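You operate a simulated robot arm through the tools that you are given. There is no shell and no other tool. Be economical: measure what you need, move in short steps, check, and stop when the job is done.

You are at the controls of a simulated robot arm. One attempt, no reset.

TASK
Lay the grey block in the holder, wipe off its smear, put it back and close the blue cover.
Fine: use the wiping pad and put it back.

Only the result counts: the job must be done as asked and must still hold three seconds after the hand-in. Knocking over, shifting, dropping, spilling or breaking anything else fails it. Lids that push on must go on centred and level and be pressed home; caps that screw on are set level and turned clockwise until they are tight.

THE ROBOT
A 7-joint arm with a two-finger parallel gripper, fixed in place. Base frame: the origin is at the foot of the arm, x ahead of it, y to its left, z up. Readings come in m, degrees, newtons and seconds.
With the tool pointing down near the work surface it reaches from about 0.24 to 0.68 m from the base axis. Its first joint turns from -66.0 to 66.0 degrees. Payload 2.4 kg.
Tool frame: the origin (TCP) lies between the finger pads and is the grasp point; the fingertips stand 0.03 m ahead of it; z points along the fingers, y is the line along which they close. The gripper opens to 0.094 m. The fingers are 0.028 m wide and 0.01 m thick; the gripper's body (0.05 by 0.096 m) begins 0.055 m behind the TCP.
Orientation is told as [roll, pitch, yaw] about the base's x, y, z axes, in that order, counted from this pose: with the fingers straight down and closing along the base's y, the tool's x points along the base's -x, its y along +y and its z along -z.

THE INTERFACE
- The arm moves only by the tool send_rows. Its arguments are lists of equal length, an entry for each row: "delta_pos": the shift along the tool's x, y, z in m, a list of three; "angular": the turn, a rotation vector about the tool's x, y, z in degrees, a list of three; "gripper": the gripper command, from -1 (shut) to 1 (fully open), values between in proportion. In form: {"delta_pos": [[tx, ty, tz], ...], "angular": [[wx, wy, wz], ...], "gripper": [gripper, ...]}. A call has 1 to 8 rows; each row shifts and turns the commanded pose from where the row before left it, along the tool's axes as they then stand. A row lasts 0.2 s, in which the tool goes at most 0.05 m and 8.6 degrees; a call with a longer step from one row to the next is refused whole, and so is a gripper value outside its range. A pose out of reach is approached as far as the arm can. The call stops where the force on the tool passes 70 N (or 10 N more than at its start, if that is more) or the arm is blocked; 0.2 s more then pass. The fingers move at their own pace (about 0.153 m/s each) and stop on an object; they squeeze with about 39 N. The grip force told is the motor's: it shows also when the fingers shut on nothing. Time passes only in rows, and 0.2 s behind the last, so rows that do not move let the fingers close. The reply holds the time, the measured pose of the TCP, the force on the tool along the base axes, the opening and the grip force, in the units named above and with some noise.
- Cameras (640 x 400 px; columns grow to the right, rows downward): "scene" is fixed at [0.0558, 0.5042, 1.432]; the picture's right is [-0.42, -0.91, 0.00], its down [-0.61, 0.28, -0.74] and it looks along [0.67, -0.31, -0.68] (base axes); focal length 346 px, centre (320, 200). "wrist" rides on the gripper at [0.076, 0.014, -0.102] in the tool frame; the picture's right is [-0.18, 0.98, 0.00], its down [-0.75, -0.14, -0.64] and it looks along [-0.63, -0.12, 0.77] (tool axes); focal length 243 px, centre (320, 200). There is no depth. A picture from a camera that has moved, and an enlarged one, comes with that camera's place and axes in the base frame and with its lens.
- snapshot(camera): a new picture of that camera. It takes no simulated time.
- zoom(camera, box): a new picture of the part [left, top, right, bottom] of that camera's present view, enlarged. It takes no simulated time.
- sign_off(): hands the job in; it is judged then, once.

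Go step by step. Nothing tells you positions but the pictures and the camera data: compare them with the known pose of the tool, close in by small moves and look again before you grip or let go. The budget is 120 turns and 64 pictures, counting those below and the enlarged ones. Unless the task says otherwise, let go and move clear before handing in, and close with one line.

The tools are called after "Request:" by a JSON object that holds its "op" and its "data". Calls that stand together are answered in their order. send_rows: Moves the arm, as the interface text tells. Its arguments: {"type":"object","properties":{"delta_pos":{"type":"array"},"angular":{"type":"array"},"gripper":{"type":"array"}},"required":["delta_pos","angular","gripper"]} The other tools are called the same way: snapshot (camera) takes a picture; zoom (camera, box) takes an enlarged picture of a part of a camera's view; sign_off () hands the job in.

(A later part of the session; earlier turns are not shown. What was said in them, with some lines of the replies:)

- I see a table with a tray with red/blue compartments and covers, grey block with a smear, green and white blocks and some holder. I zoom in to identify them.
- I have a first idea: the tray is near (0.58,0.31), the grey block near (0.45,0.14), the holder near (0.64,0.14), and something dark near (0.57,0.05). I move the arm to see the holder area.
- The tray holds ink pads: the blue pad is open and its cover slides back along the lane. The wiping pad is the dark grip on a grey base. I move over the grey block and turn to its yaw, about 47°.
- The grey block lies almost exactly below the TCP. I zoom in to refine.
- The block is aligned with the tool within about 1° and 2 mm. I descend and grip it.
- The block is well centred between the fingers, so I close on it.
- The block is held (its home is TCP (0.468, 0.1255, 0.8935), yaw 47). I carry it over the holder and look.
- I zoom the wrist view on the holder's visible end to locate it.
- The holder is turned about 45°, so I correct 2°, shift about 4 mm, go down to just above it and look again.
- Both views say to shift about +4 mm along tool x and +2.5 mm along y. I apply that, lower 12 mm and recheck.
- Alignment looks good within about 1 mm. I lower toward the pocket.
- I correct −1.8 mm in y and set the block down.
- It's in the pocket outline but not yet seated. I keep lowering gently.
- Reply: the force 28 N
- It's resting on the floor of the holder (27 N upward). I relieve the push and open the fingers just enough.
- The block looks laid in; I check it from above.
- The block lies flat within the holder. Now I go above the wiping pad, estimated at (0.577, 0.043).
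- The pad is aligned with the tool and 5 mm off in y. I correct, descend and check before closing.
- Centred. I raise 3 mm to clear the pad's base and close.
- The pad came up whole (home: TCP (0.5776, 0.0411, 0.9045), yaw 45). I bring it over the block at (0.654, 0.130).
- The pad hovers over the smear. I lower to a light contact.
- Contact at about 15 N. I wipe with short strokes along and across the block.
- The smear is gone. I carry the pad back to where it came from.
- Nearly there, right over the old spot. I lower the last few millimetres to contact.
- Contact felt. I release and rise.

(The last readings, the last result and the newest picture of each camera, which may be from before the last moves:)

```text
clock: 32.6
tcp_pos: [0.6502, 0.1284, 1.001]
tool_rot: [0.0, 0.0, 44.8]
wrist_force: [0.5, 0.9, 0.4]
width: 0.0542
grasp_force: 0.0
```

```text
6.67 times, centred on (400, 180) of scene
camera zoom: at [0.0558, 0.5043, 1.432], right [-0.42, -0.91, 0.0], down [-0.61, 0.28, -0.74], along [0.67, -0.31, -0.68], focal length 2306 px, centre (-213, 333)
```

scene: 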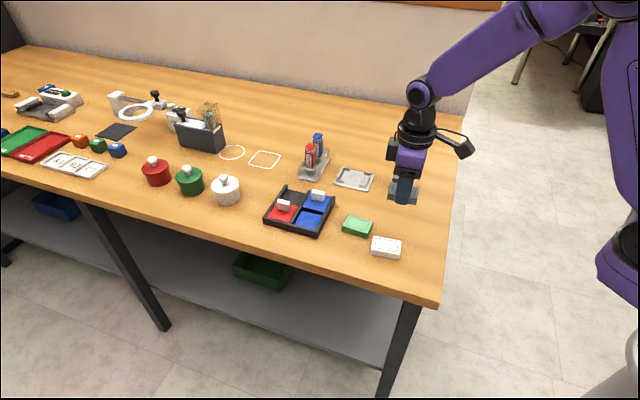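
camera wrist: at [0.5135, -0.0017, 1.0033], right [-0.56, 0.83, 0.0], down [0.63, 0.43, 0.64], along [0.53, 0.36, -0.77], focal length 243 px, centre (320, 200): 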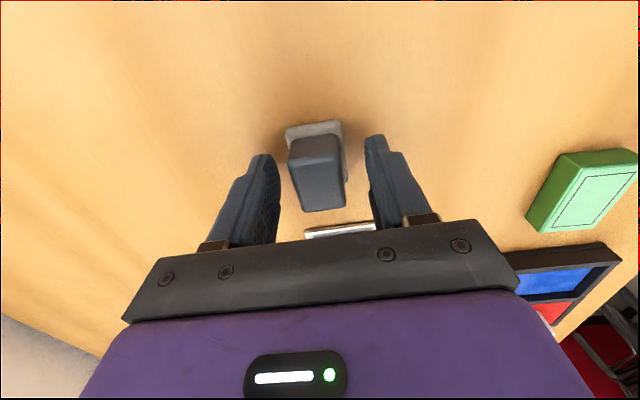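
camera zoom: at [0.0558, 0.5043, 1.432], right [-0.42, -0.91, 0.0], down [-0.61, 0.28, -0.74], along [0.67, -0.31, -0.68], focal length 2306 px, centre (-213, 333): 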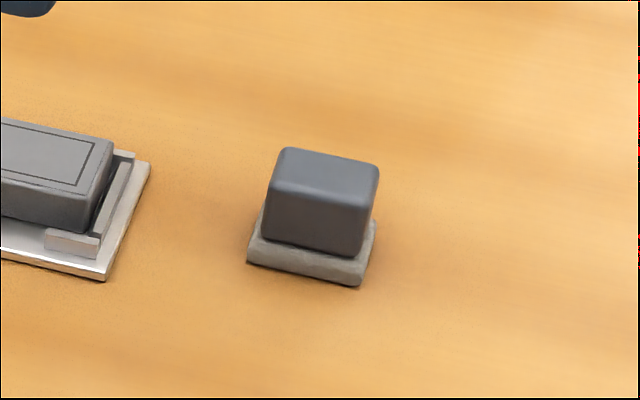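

The pad is home and the block sits in the holder, offset −3 mm in tool y. I go down to pick it up.

Request:
{"op": "send_rows", "data": {"delta_pos": [[-0.0015, -0.003, 0.03], [0, 0, 0.04], [0, 0, 0.022], [0, 0, 0.01], [0, 0, 0]], "angular": [[0, 0, 0], [0, 0, 0], [0, 0, 0], [0, 0, 0], [0, 0, 0]], "gripper": [0.15, 0.15, 0.15, 0.15, 0.15]}}

Request:
{"op": "zoom", "data": {"camera": "wrist", "box": [230, 80, 410, 240]}}

Request:
{"op": "zoom", "data": {"camera": "scene", "box": [325, 150, 385, 200]}}

```text
clock: 33.8
tcp_pos: [0.6552, 0.1273, 0.9008]
tool_rot: [0.0, 0.0, 44.9]
wrist_force: [-0.2, -0.2, -0.5]
width: 0.0539
grasp_force: 0.1
```

```text
2.50 times, centred on (320, 160) of wrist
camera zoom: at [0.5917, 0.0834, 1.0036], right [-0.56, 0.83, 0.0], down [0.63, 0.43, 0.64], along [0.53, 0.36, -0.77], focal length 606 px, centre (320, 300)
```

zoom: 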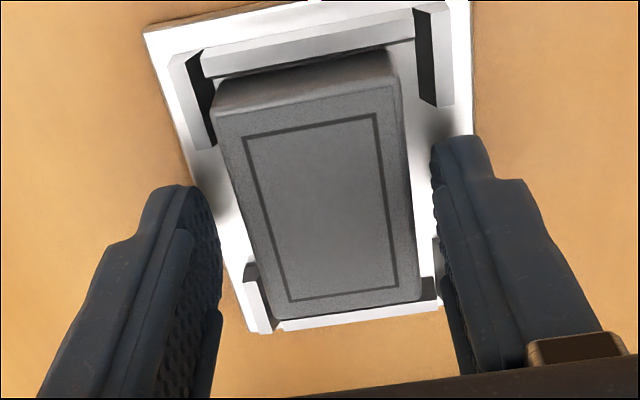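

```text
8.00 times, centred on (355, 175) of scene
camera zoom: at [0.0558, 0.5042, 1.432], right [-0.42, -0.91, 0.0], down [-0.61, 0.28, -0.74], along [0.67, -0.31, -0.68], focal length 2767 px, centre (40, 400)
```

zoom: 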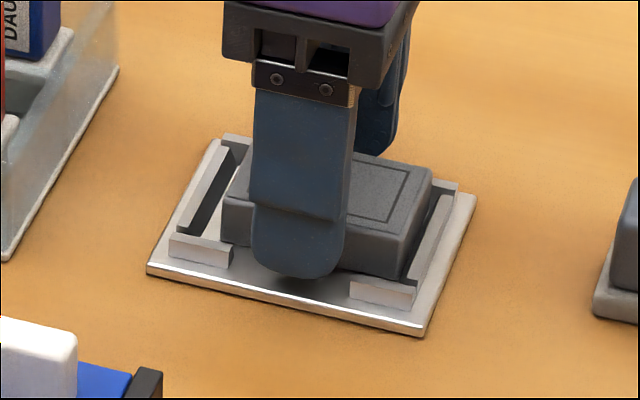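

Centred well. I lower 2 mm, grip and lift.

Request:
{"op": "send_rows", "data": {"delta_pos": [[0, 0.001, 0.002], [0, 0, 0], [0, 0, 0], [0, 0, 0], [0, 0, 0]], "angular": [[0, 0, 0], [0, 0, 0], [0, 0, 0], [0, 0, 0], [0, 0, 0]], "gripper": [0.15, -1, -1, -1, -1]}}

Request:
{"op": "send_rows", "data": {"delta_pos": [[0, 0, -0.01], [0, 0, -0.03], [0, 0, -0.04], [0, 0, 0]], "angular": [[0, 0, 0], [0, 0, 0], [0, 0, 0], [0, 0, 0]], "gripper": [-1, -1, -1, -1]}}

```text
clock: 35.0
tcp_pos: [0.6554, 0.1275, 0.8994]
tool_rot: [0.0, -0.1, 44.9]
wrist_force: [-0.2, 1.9, 1.6]
width: 0.0388
grasp_force: 39.0
```

```text
clock: 36.0
tcp_pos: [0.6555, 0.1289, 0.98]
tool_rot: [0.0, 0.0, 44.9]
wrist_force: [0.2, 0.1, -0.9]
width: 0.0386
grasp_force: 39.1
```

Held and lifted. I carry it back to its home spot and hover above.

Request:
{"op": "send_rows", "data": {"delta_pos": [[0.0269, 0.0261, 0], [0.0269, 0.0261, 0], [0.0269, 0.0261, 0], [0.0269, 0.0261, 0], [0.0258, 0.0259, 0], [0, 0, 0], [0, 0, 0.04], [0, 0, 0]], "angular": [[0, 0, 0], [0, 0, 0], [0, 0, 0], [0, 0, 0], [0, 0, 0], [0, 0, -2.1], [0, 0, 0], [0, 0, 0]], "gripper": [-1, -1, -1, -1, -1, -1, -1, -1]}}

Request:
{"op": "zoom", "data": {"camera": "scene", "box": [320, 150, 440, 270]}}

```text
clock: 37.8
tcp_pos: [0.4689, 0.1266, 0.9395]
tool_rot: [0.0, 0.0, 47.0]
wrist_force: [-0.7, 0.6, 0.3]
width: 0.0387
grasp_force: 38.9
```

```text
3.33 times, centred on (380, 210) of scene
camera zoom: at [0.0558, 0.5042, 1.432], right [-0.42, -0.91, 0.0], down [-0.61, 0.28, -0.74], along [0.67, -0.31, -0.68], focal length 1153 px, centre (120, 167)
```

zoom: 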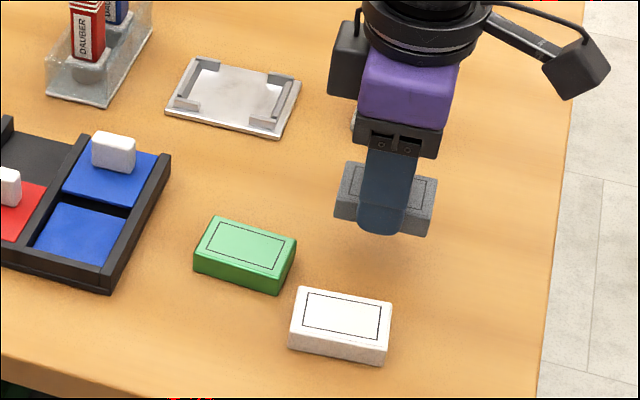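

It's above its home. I lower it to just above contact.

Request:
{"op": "send_rows", "data": {"delta_pos": [[0, 0, 0.03], [0, 0, 0.012], [0, 0, 0.002], [0, 0, 0.001], [0, 0, 0]], "angular": [[0, 0, 0], [0, 0, 0], [0, 0, 0], [0, 0, 0], [0, 0, 0]], "gripper": [-1, -1, -1, -1, -1]}}

Request:
{"op": "send_rows", "data": {"delta_pos": [[0, 0, 0.001], [0, 0, 0]], "angular": [[0, 0, 0], [0, 0, 0]], "gripper": [-1, -1]}}

```text
clock: 39.0
tcp_pos: [0.469, 0.1255, 0.895]
tool_rot: [0.0, 0.0, 47.0]
wrist_force: [-0.2, 0.4, -0.2]
width: 0.0389
grasp_force: 38.9
```

```text
clock: 39.6
tcp_pos: [0.4698, 0.1268, 0.8954]
tool_rot: [0.0, 0.1, 47.0]
wrist_force: [-0.5, -0.9, -0.2]
width: 0.0388
grasp_force: 38.6
```

Request:
{"op": "send_rows", "data": {"delta_pos": [[0, 0, 0.0008], [0, 0, 0]], "angular": [[0, 0, 0], [0, 0, 0]], "gripper": [-1, -1]}}

Request:
{"op": "send_rows", "data": {"delta_pos": [[0, 0, 0.0008], [0, 0, 0]], "angular": [[0, 0, 0], [0, 0, 0]], "gripper": [-1, -1]}}

```text
clock: 40.2
tcp_pos: [0.4683, 0.1263, 0.8939]
tool_rot: [0.1, 0.0, 46.9]
wrist_force: [-4.1, -3.4, 16.3]
width: 0.0387
grasp_force: 38.8
```

```text
clock: 40.8
tcp_pos: [0.4697, 0.1266, 0.8924]
tool_rot: [-0.1, -0.2, 47.0]
wrist_force: [-4.0, -3.9, 30.5]
width: 0.039
grasp_force: 39.5
```

It's on the table. I ease off, open partly and rise.

Request:
{"op": "send_rows", "data": {"delta_pos": [[0, 0, -0.0018], [0, 0, 0], [0, 0, 0], [0, 0, -0.03], [0, 0, -0.04], [0, 0, -0.04], [0, 0, 0]], "angular": [[0, 0, 0], [0, 0, 0], [0, 0, 0], [0, 0, 0], [0, 0, 0], [0, 0, 0], [0, 0, 0]], "gripper": [-1, 0.15, 0.15, 0.15, 0.15, 0.15, 0.15]}}

Request:
{"op": "zoom", "data": {"camera": "wrist", "box": [260, 50, 360, 150]}}

Request:
{"op": "zoom", "data": {"camera": "scene", "box": [320, 150, 440, 270]}}

```text
clock: 42.4
tcp_pos: [0.4679, 0.126, 1.0053]
tool_rot: [0.0, -0.1, 47.0]
wrist_force: [0.8, -0.4, 0.2]
width: 0.0541
grasp_force: 0.1
```

```text
4.00 times, centred on (310, 100) of wrist
camera zoom: at [0.4067, 0.0792, 1.108], right [-0.59, 0.81, 0.0], down [0.62, 0.45, 0.64], along [0.52, 0.38, -0.77], focal length 970 px, centre (360, 600)
```

zoom: 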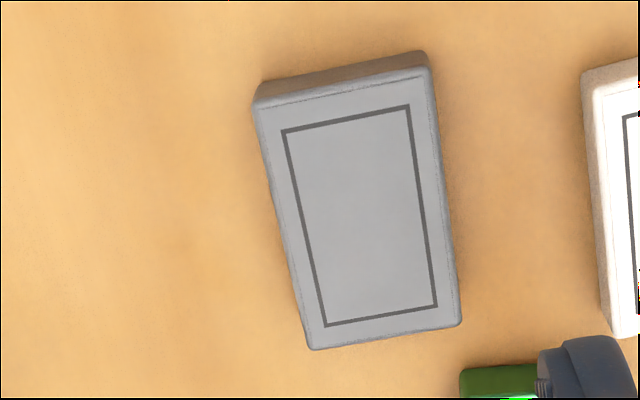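

```text
3.33 times, centred on (380, 210) of scene
camera zoom: at [0.0558, 0.5042, 1.432], right [-0.42, -0.91, 0.0], down [-0.61, 0.28, -0.74], along [0.67, -0.31, -0.68], focal length 1153 px, centre (120, 167)
```

zoom: 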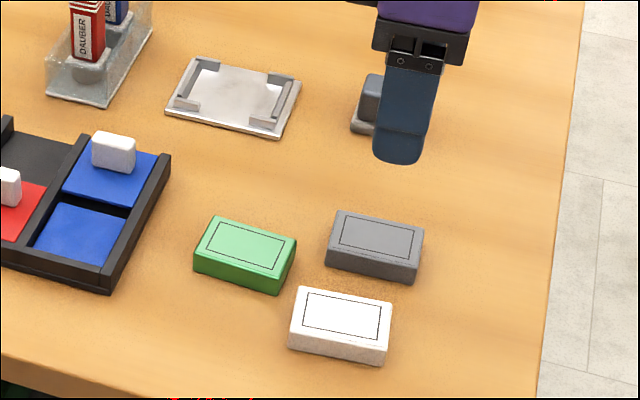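

The block is back in place, clean. The blue cover slides along tool +y, so I move above its knob, about (0.606, 0.252).

Request:
{"op": "send_rows", "data": {"delta_pos": [[-0.0372, -0.003, 0], [-0.0372, -0.003, 0], [-0.0372, -0.003, 0], [-0.0372, -0.003, 0], [-0.0372, -0.003, 0], [0, 0, 0]], "angular": [[0, 0, 0], [0, 0, 0], [0, 0, 0], [0, 0, 0], [0, 0, 0], [0, 0, 0]], "gripper": [0.15, 0.15, 0.15, -0.1, -0.1, -0.1]}}

Request:
{"op": "zoom", "data": {"camera": "wrist", "box": [250, 20, 450, 200]}}

```text
clock: 43.8
tcp_pos: [0.6085, 0.2537, 1.006]
tool_rot: [0.0, 0.1, 47.1]
wrist_force: [-0.1, -0.3, -0.4]
width: 0.0423
grasp_force: 0.0
```

```text
2.22 times, centred on (350, 110) of wrist
camera zoom: at [0.5448, 0.2079, 1.1082], right [-0.59, 0.81, 0.0], down [0.62, 0.46, 0.64], along [0.52, 0.38, -0.77], focal length 539 px, centre (253, 400)
```

zoom: 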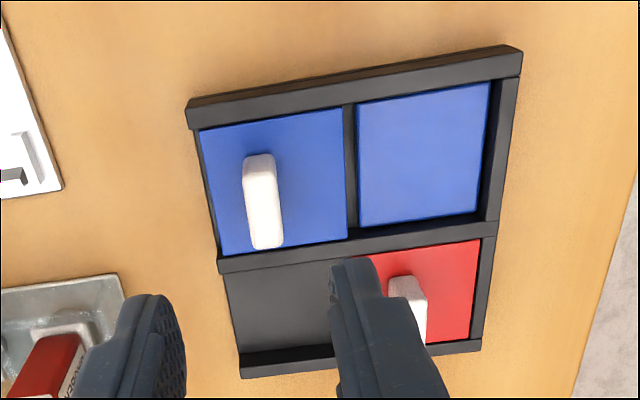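

The knob is about (−3, +3) mm from the tool axis and the tray is at about 45°. I correct and descend to grip height.

Request:
{"op": "send_rows", "data": {"delta_pos": [[-0.003, 0.003, 0], [0, 0, 0.04], [0, 0, 0.03], [0, 0, 0.02], [0, 0, 0]], "angular": [[0, 0, 2.1], [0, 0, 0], [0, 0, 0], [0, 0, 0], [0, 0, 0]], "gripper": [-0.1, -0.1, -0.1, -0.1, -0.1]}}

Request:
{"op": "zoom", "data": {"camera": "scene", "box": [250, 165, 350, 245]}}

Request:
{"op": "zoom", "data": {"camera": "wrist", "box": [230, 60, 430, 240]}}

```text
clock: 45.0
tcp_pos: [0.6066, 0.2562, 0.9127]
tool_rot: [0.0, 0.0, 45.0]
wrist_force: [0.0, -0.2, -0.2]
width: 0.0425
grasp_force: 0.0
```

```text
5.00 times, centred on (300, 205) of scene
camera zoom: at [0.0558, 0.5042, 1.432], right [-0.42, -0.91, 0.0], down [-0.61, 0.28, -0.74], along [0.67, -0.31, -0.68], focal length 1729 px, centre (420, 175)
```

zoom: 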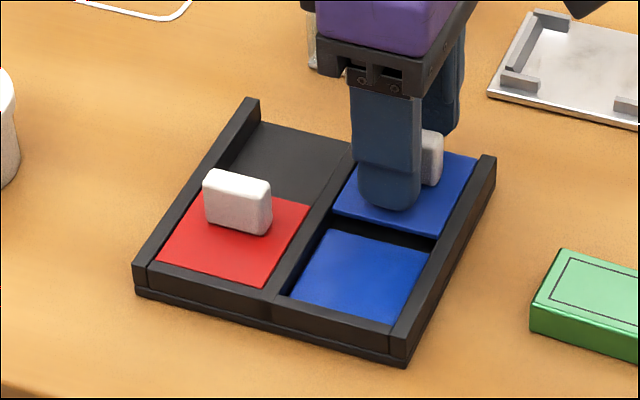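

```text
2.22 times, centred on (330, 150) of wrist
camera zoom: at [0.5423, 0.2127, 1.0157], right [-0.56, 0.83, 0.0], down [0.63, 0.43, 0.64], along [0.53, 0.36, -0.77], focal length 539 px, centre (298, 311)
```

zoom: 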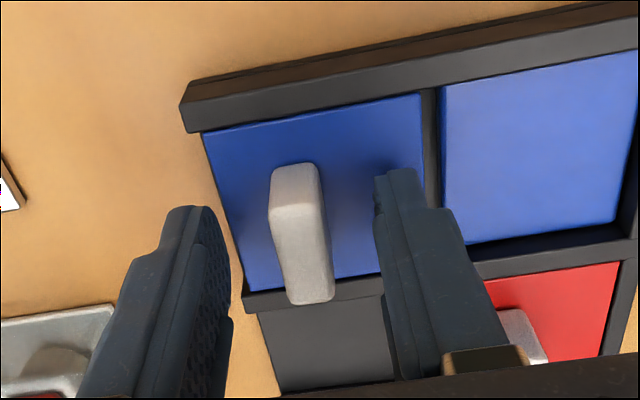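

The knob is between the fingers. I close on it.

Request:
{"op": "send_rows", "data": {"delta_pos": [[0, 0.0015, 0], [0, 0, 0], [0, 0, 0], [0, 0, 0]], "angular": [[0, 0, 0], [0, 0, 0], [0, 0, 0], [0, 0, 0]], "gripper": [-0.1, -1, -1, -1]}}

Request:
{"op": "zoom", "data": {"camera": "scene", "box": [250, 165, 350, 245]}}

```text
clock: 46.0
tcp_pos: [0.6051, 0.2584, 0.9128]
tool_rot: [0.0, 0.0, 44.9]
wrist_force: [-1.9, 0.5, -0.5]
width: 0.0119
grasp_force: 45.1
```

```text
5.00 times, centred on (300, 205) of scene
camera zoom: at [0.0558, 0.5042, 1.432], right [-0.42, -0.91, 0.0], down [-0.61, 0.28, -0.74], along [0.67, -0.31, -0.68], focal length 1729 px, centre (420, 175)
```

zoom: 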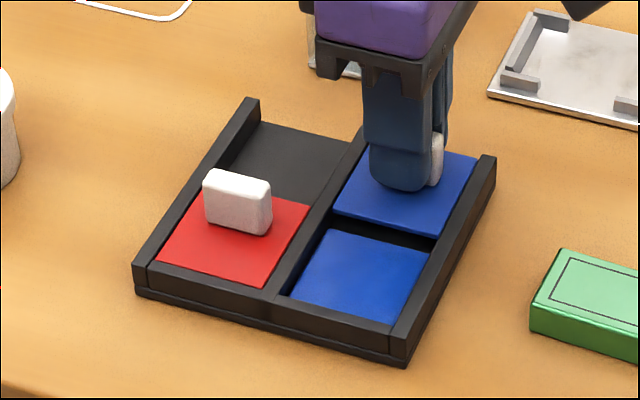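

The knob is gripped. I slide the cover forward (tool +y) in small steps.

Request:
{"op": "send_rows", "data": {"delta_pos": [[0, 0.005, 0], [0, 0.008, 0], [0, 0.01, 0], [0, 0.01, 0], [0, 0, 0]], "angular": [[0, 0, 0], [0, 0, 0], [0, 0, 0], [0, 0, 0], [0, 0, 0]], "gripper": [-1, -1, -1, -1, -1]}}

Request:
{"op": "zoom", "data": {"camera": "scene", "box": [250, 165, 350, 245]}}

```text
clock: 47.2
tcp_pos: [0.5804, 0.2819, 0.9132]
tool_rot: [0.0, 0.2, 44.8]
wrist_force: [0.5, -1.1, -7.4]
width: 0.0118
grasp_force: 45.1
```

```text
5.00 times, centred on (300, 205) of scene
camera zoom: at [0.0559, 0.5043, 1.432], right [-0.42, -0.91, 0.0], down [-0.61, 0.28, -0.74], along [0.67, -0.31, -0.68], focal length 1729 px, centre (420, 175)
```

zoom: 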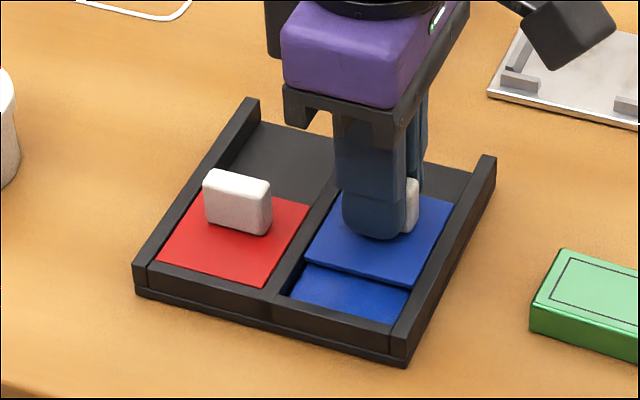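

It slides well; about 22 mm remain. I continue.

Request:
{"op": "send_rows", "data": {"delta_pos": [[0, 0.008, 0], [0, 0.006, 0], [0, 0.004, 0], [0, 0, 0]], "angular": [[0, 0, 0], [0, 0, 0], [0, 0, 0], [0, 0, 0]], "gripper": [-1, -1, -1, -1]}}

Request:
{"op": "send_rows", "data": {"delta_pos": [[0, 0.002, 0], [0, 0.002, 0], [0, 0, 0]], "angular": [[0, 0, 0], [0, 0, 0], [0, 0, 0]], "gripper": [-1, -1, -1]}}

Request:
{"op": "zoom", "data": {"camera": "scene", "box": [250, 165, 350, 245]}}

```text
clock: 48.2
tcp_pos: [0.5692, 0.2924, 0.9134]
tool_rot: [0.0, 0.3, 44.9]
wrist_force: [-3.7, -2.9, -12.3]
width: 0.0121
grasp_force: 44.7
```

```text
clock: 49.0
tcp_pos: [0.5663, 0.2951, 0.9147]
tool_rot: [0.0, 0.0, 44.9]
wrist_force: [-5.5, -1.5, -12.1]
width: 0.0121
grasp_force: 44.7
```

```text
5.00 times, centred on (300, 205) of scene
camera zoom: at [0.0559, 0.5043, 1.432], right [-0.42, -0.91, 0.0], down [-0.61, 0.28, -0.74], along [0.67, -0.31, -0.68], focal length 1729 px, centre (420, 175)
```

zoom: 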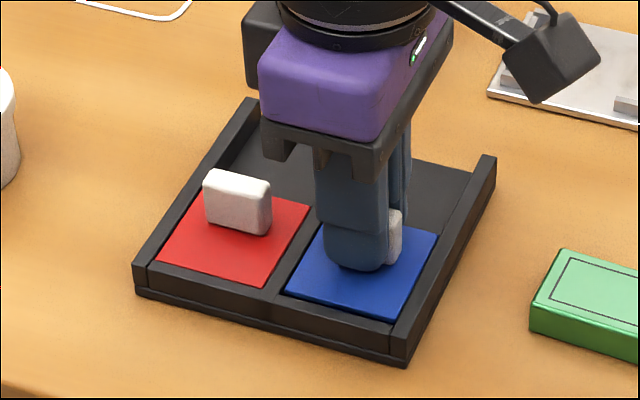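

It's almost fully closed. I ease down 1 mm and push on until it stops.

Request:
{"op": "send_rows", "data": {"delta_pos": [[0, 0, 0.001], [0, 0.001, 0], [0, 0.001, 0], [0, 0.001, 0], [0, 0, 0]], "angular": [[0, 0, 0], [0, 0, 0], [0, 0, 0], [0, 0, 0], [0, 0, 0]], "gripper": [-1, -1, -1, -1, -1]}}

Request:
{"op": "zoom", "data": {"camera": "scene", "box": [250, 165, 350, 245]}}

```text
clock: 50.2
tcp_pos: [0.5659, 0.2977, 0.9136]
tool_rot: [0.0, -0.1, 44.9]
wrist_force: [-6.2, -3.5, 3.1]
width: 0.0119
grasp_force: 45.4
```

```text
5.00 times, centred on (300, 205) of scene
camera zoom: at [0.0557, 0.5041, 1.4321], right [-0.42, -0.91, 0.0], down [-0.61, 0.28, -0.74], along [0.67, -0.31, -0.68], focal length 1729 px, centre (420, 175)
```

zoom: 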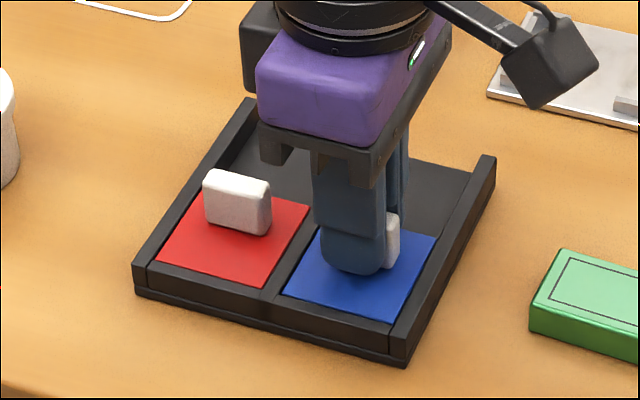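

No clear stop yet; I push a few millimetres more, watching the force.

Request:
{"op": "send_rows", "data": {"delta_pos": [[0.001, 0.001, 0], [0, 0.001, 0], [0, 0, 0]], "angular": [[0, 0, 0], [0, 0, 0], [0, 0, 0]], "gripper": [-1, -1, -1]}}

Request:
{"op": "send_rows", "data": {"delta_pos": [[0, 0.001, 0], [0, 0.001, 0], [0, 0, 0]], "angular": [[0, 0, 0], [0, 0, 0], [0, 0, 0]], "gripper": [-1, -1, -1]}}

```text
clock: 51.0
tcp_pos: [0.5641, 0.2983, 0.9135]
tool_rot: [-0.1, -0.1, 44.8]
wrist_force: [6.0, -1.2, -3.1]
width: 0.0119
grasp_force: 45.1
```

```text
clock: 51.8
tcp_pos: [0.5634, 0.3007, 0.9131]
tool_rot: [-0.1, -0.2, 44.8]
wrist_force: [17.9, -3.6, -2.6]
width: 0.012
grasp_force: 45.3
```

Resistance has risen to about 15 N, so the cover has met its stop. I look, then release.

Request:
{"op": "send_rows", "data": {"delta_pos": [[0, 0.001, 0], [0, 0, 0]], "angular": [[0, 0, 0], [0, 0, 0]], "gripper": [-1, -1]}}

Request:
{"op": "zoom", "data": {"camera": "scene", "box": [250, 165, 350, 245]}}

```text
clock: 52.4
tcp_pos: [0.563, 0.3006, 0.9137]
tool_rot: [-0.3, -0.3, 44.8]
wrist_force: [26.1, -5.4, -1.6]
width: 0.0119
grasp_force: 45.2
```

```text
5.00 times, centred on (300, 205) of scene
camera zoom: at [0.0566, 0.5041, 1.432], right [-0.42, -0.91, 0.0], down [-0.61, 0.28, -0.74], along [0.67, -0.31, -0.68], focal length 1729 px, centre (420, 175)
```

zoom: 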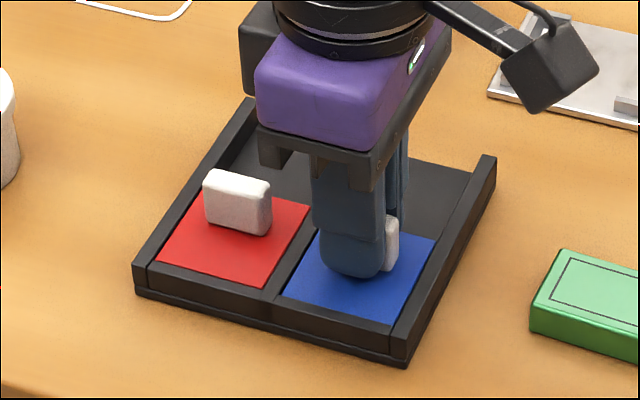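

The cover is against its stop. I relieve the push (so the tray isn't dragged), open and rise clear.

Request:
{"op": "send_rows", "data": {"delta_pos": [[0, -0.002, 0], [0, 0, 0], [0, 0, 0], [0, 0, -0.02], [0, 0, -0.04], [0, 0, -0.04], [0, 0, 0]], "angular": [[0, 0, 0], [0, 0, 0], [0, 0, 0], [0, 0, 0], [0, 0, 0], [0, 0, 0], [0, 0, 0]], "gripper": [-1, -0.4, -0.4, -0.4, -0.4, -0.4, -0.4]}}

Request:
{"op": "zoom", "data": {"camera": "scene", "box": [250, 165, 350, 245]}}

Request:
{"op": "snapshot", "data": {"camera": "scene"}}

Request:
{"op": "zoom", "data": {"camera": "wrist", "box": [230, 20, 430, 200]}}

```text
clock: 54.0
tcp_pos: [0.5627, 0.3005, 1.0127]
tool_rot: [0.0, 0.0, 44.8]
wrist_force: [0.4, 0.3, 0.0]
width: 0.0281
grasp_force: 0.0
```

```text
5.00 times, centred on (300, 205) of scene
camera zoom: at [0.0558, 0.5042, 1.432], right [-0.42, -0.91, 0.0], down [-0.61, 0.28, -0.74], along [0.67, -0.31, -0.68], focal length 1729 px, centre (420, 175)
```

zoom: 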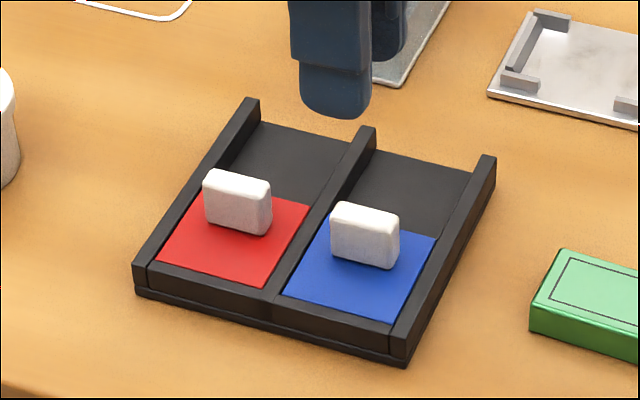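

```text
9 pictures are left
```

scene: 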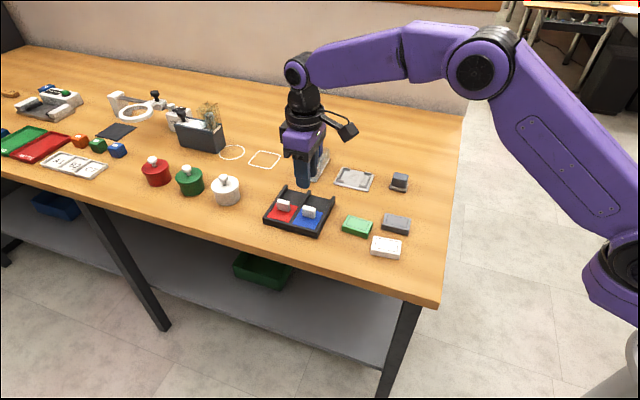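

```text
2.22 times, centred on (330, 110) of wrist
camera zoom: at [0.4984, 0.2571, 1.1153], right [-0.56, 0.83, 0.0], down [0.63, 0.43, 0.64], along [0.53, 0.36, -0.77], focal length 539 px, centre (298, 400)
```

zoom: 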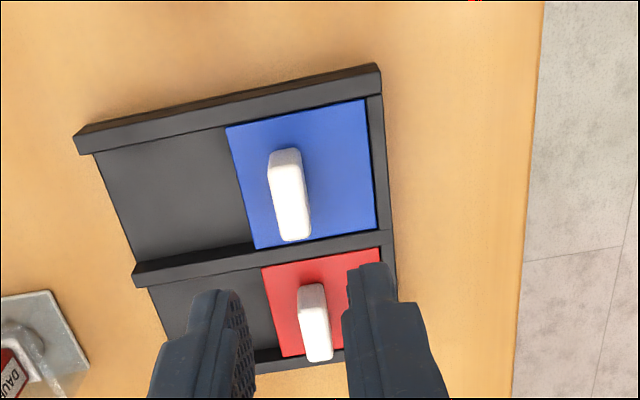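

The blue cover is fully closed, level with the red one. The grey block is clean and back in place, the pad is home, and nothing else has moved, so I hand in.

Request:
{"op": "sign_off", "data": {}}

```text
The job is handed in.
```

The grey block was laid in the holder, wiped clean and put back, the wiping pad was returned to its spot, and the blue cover is closed; the job is handed in.
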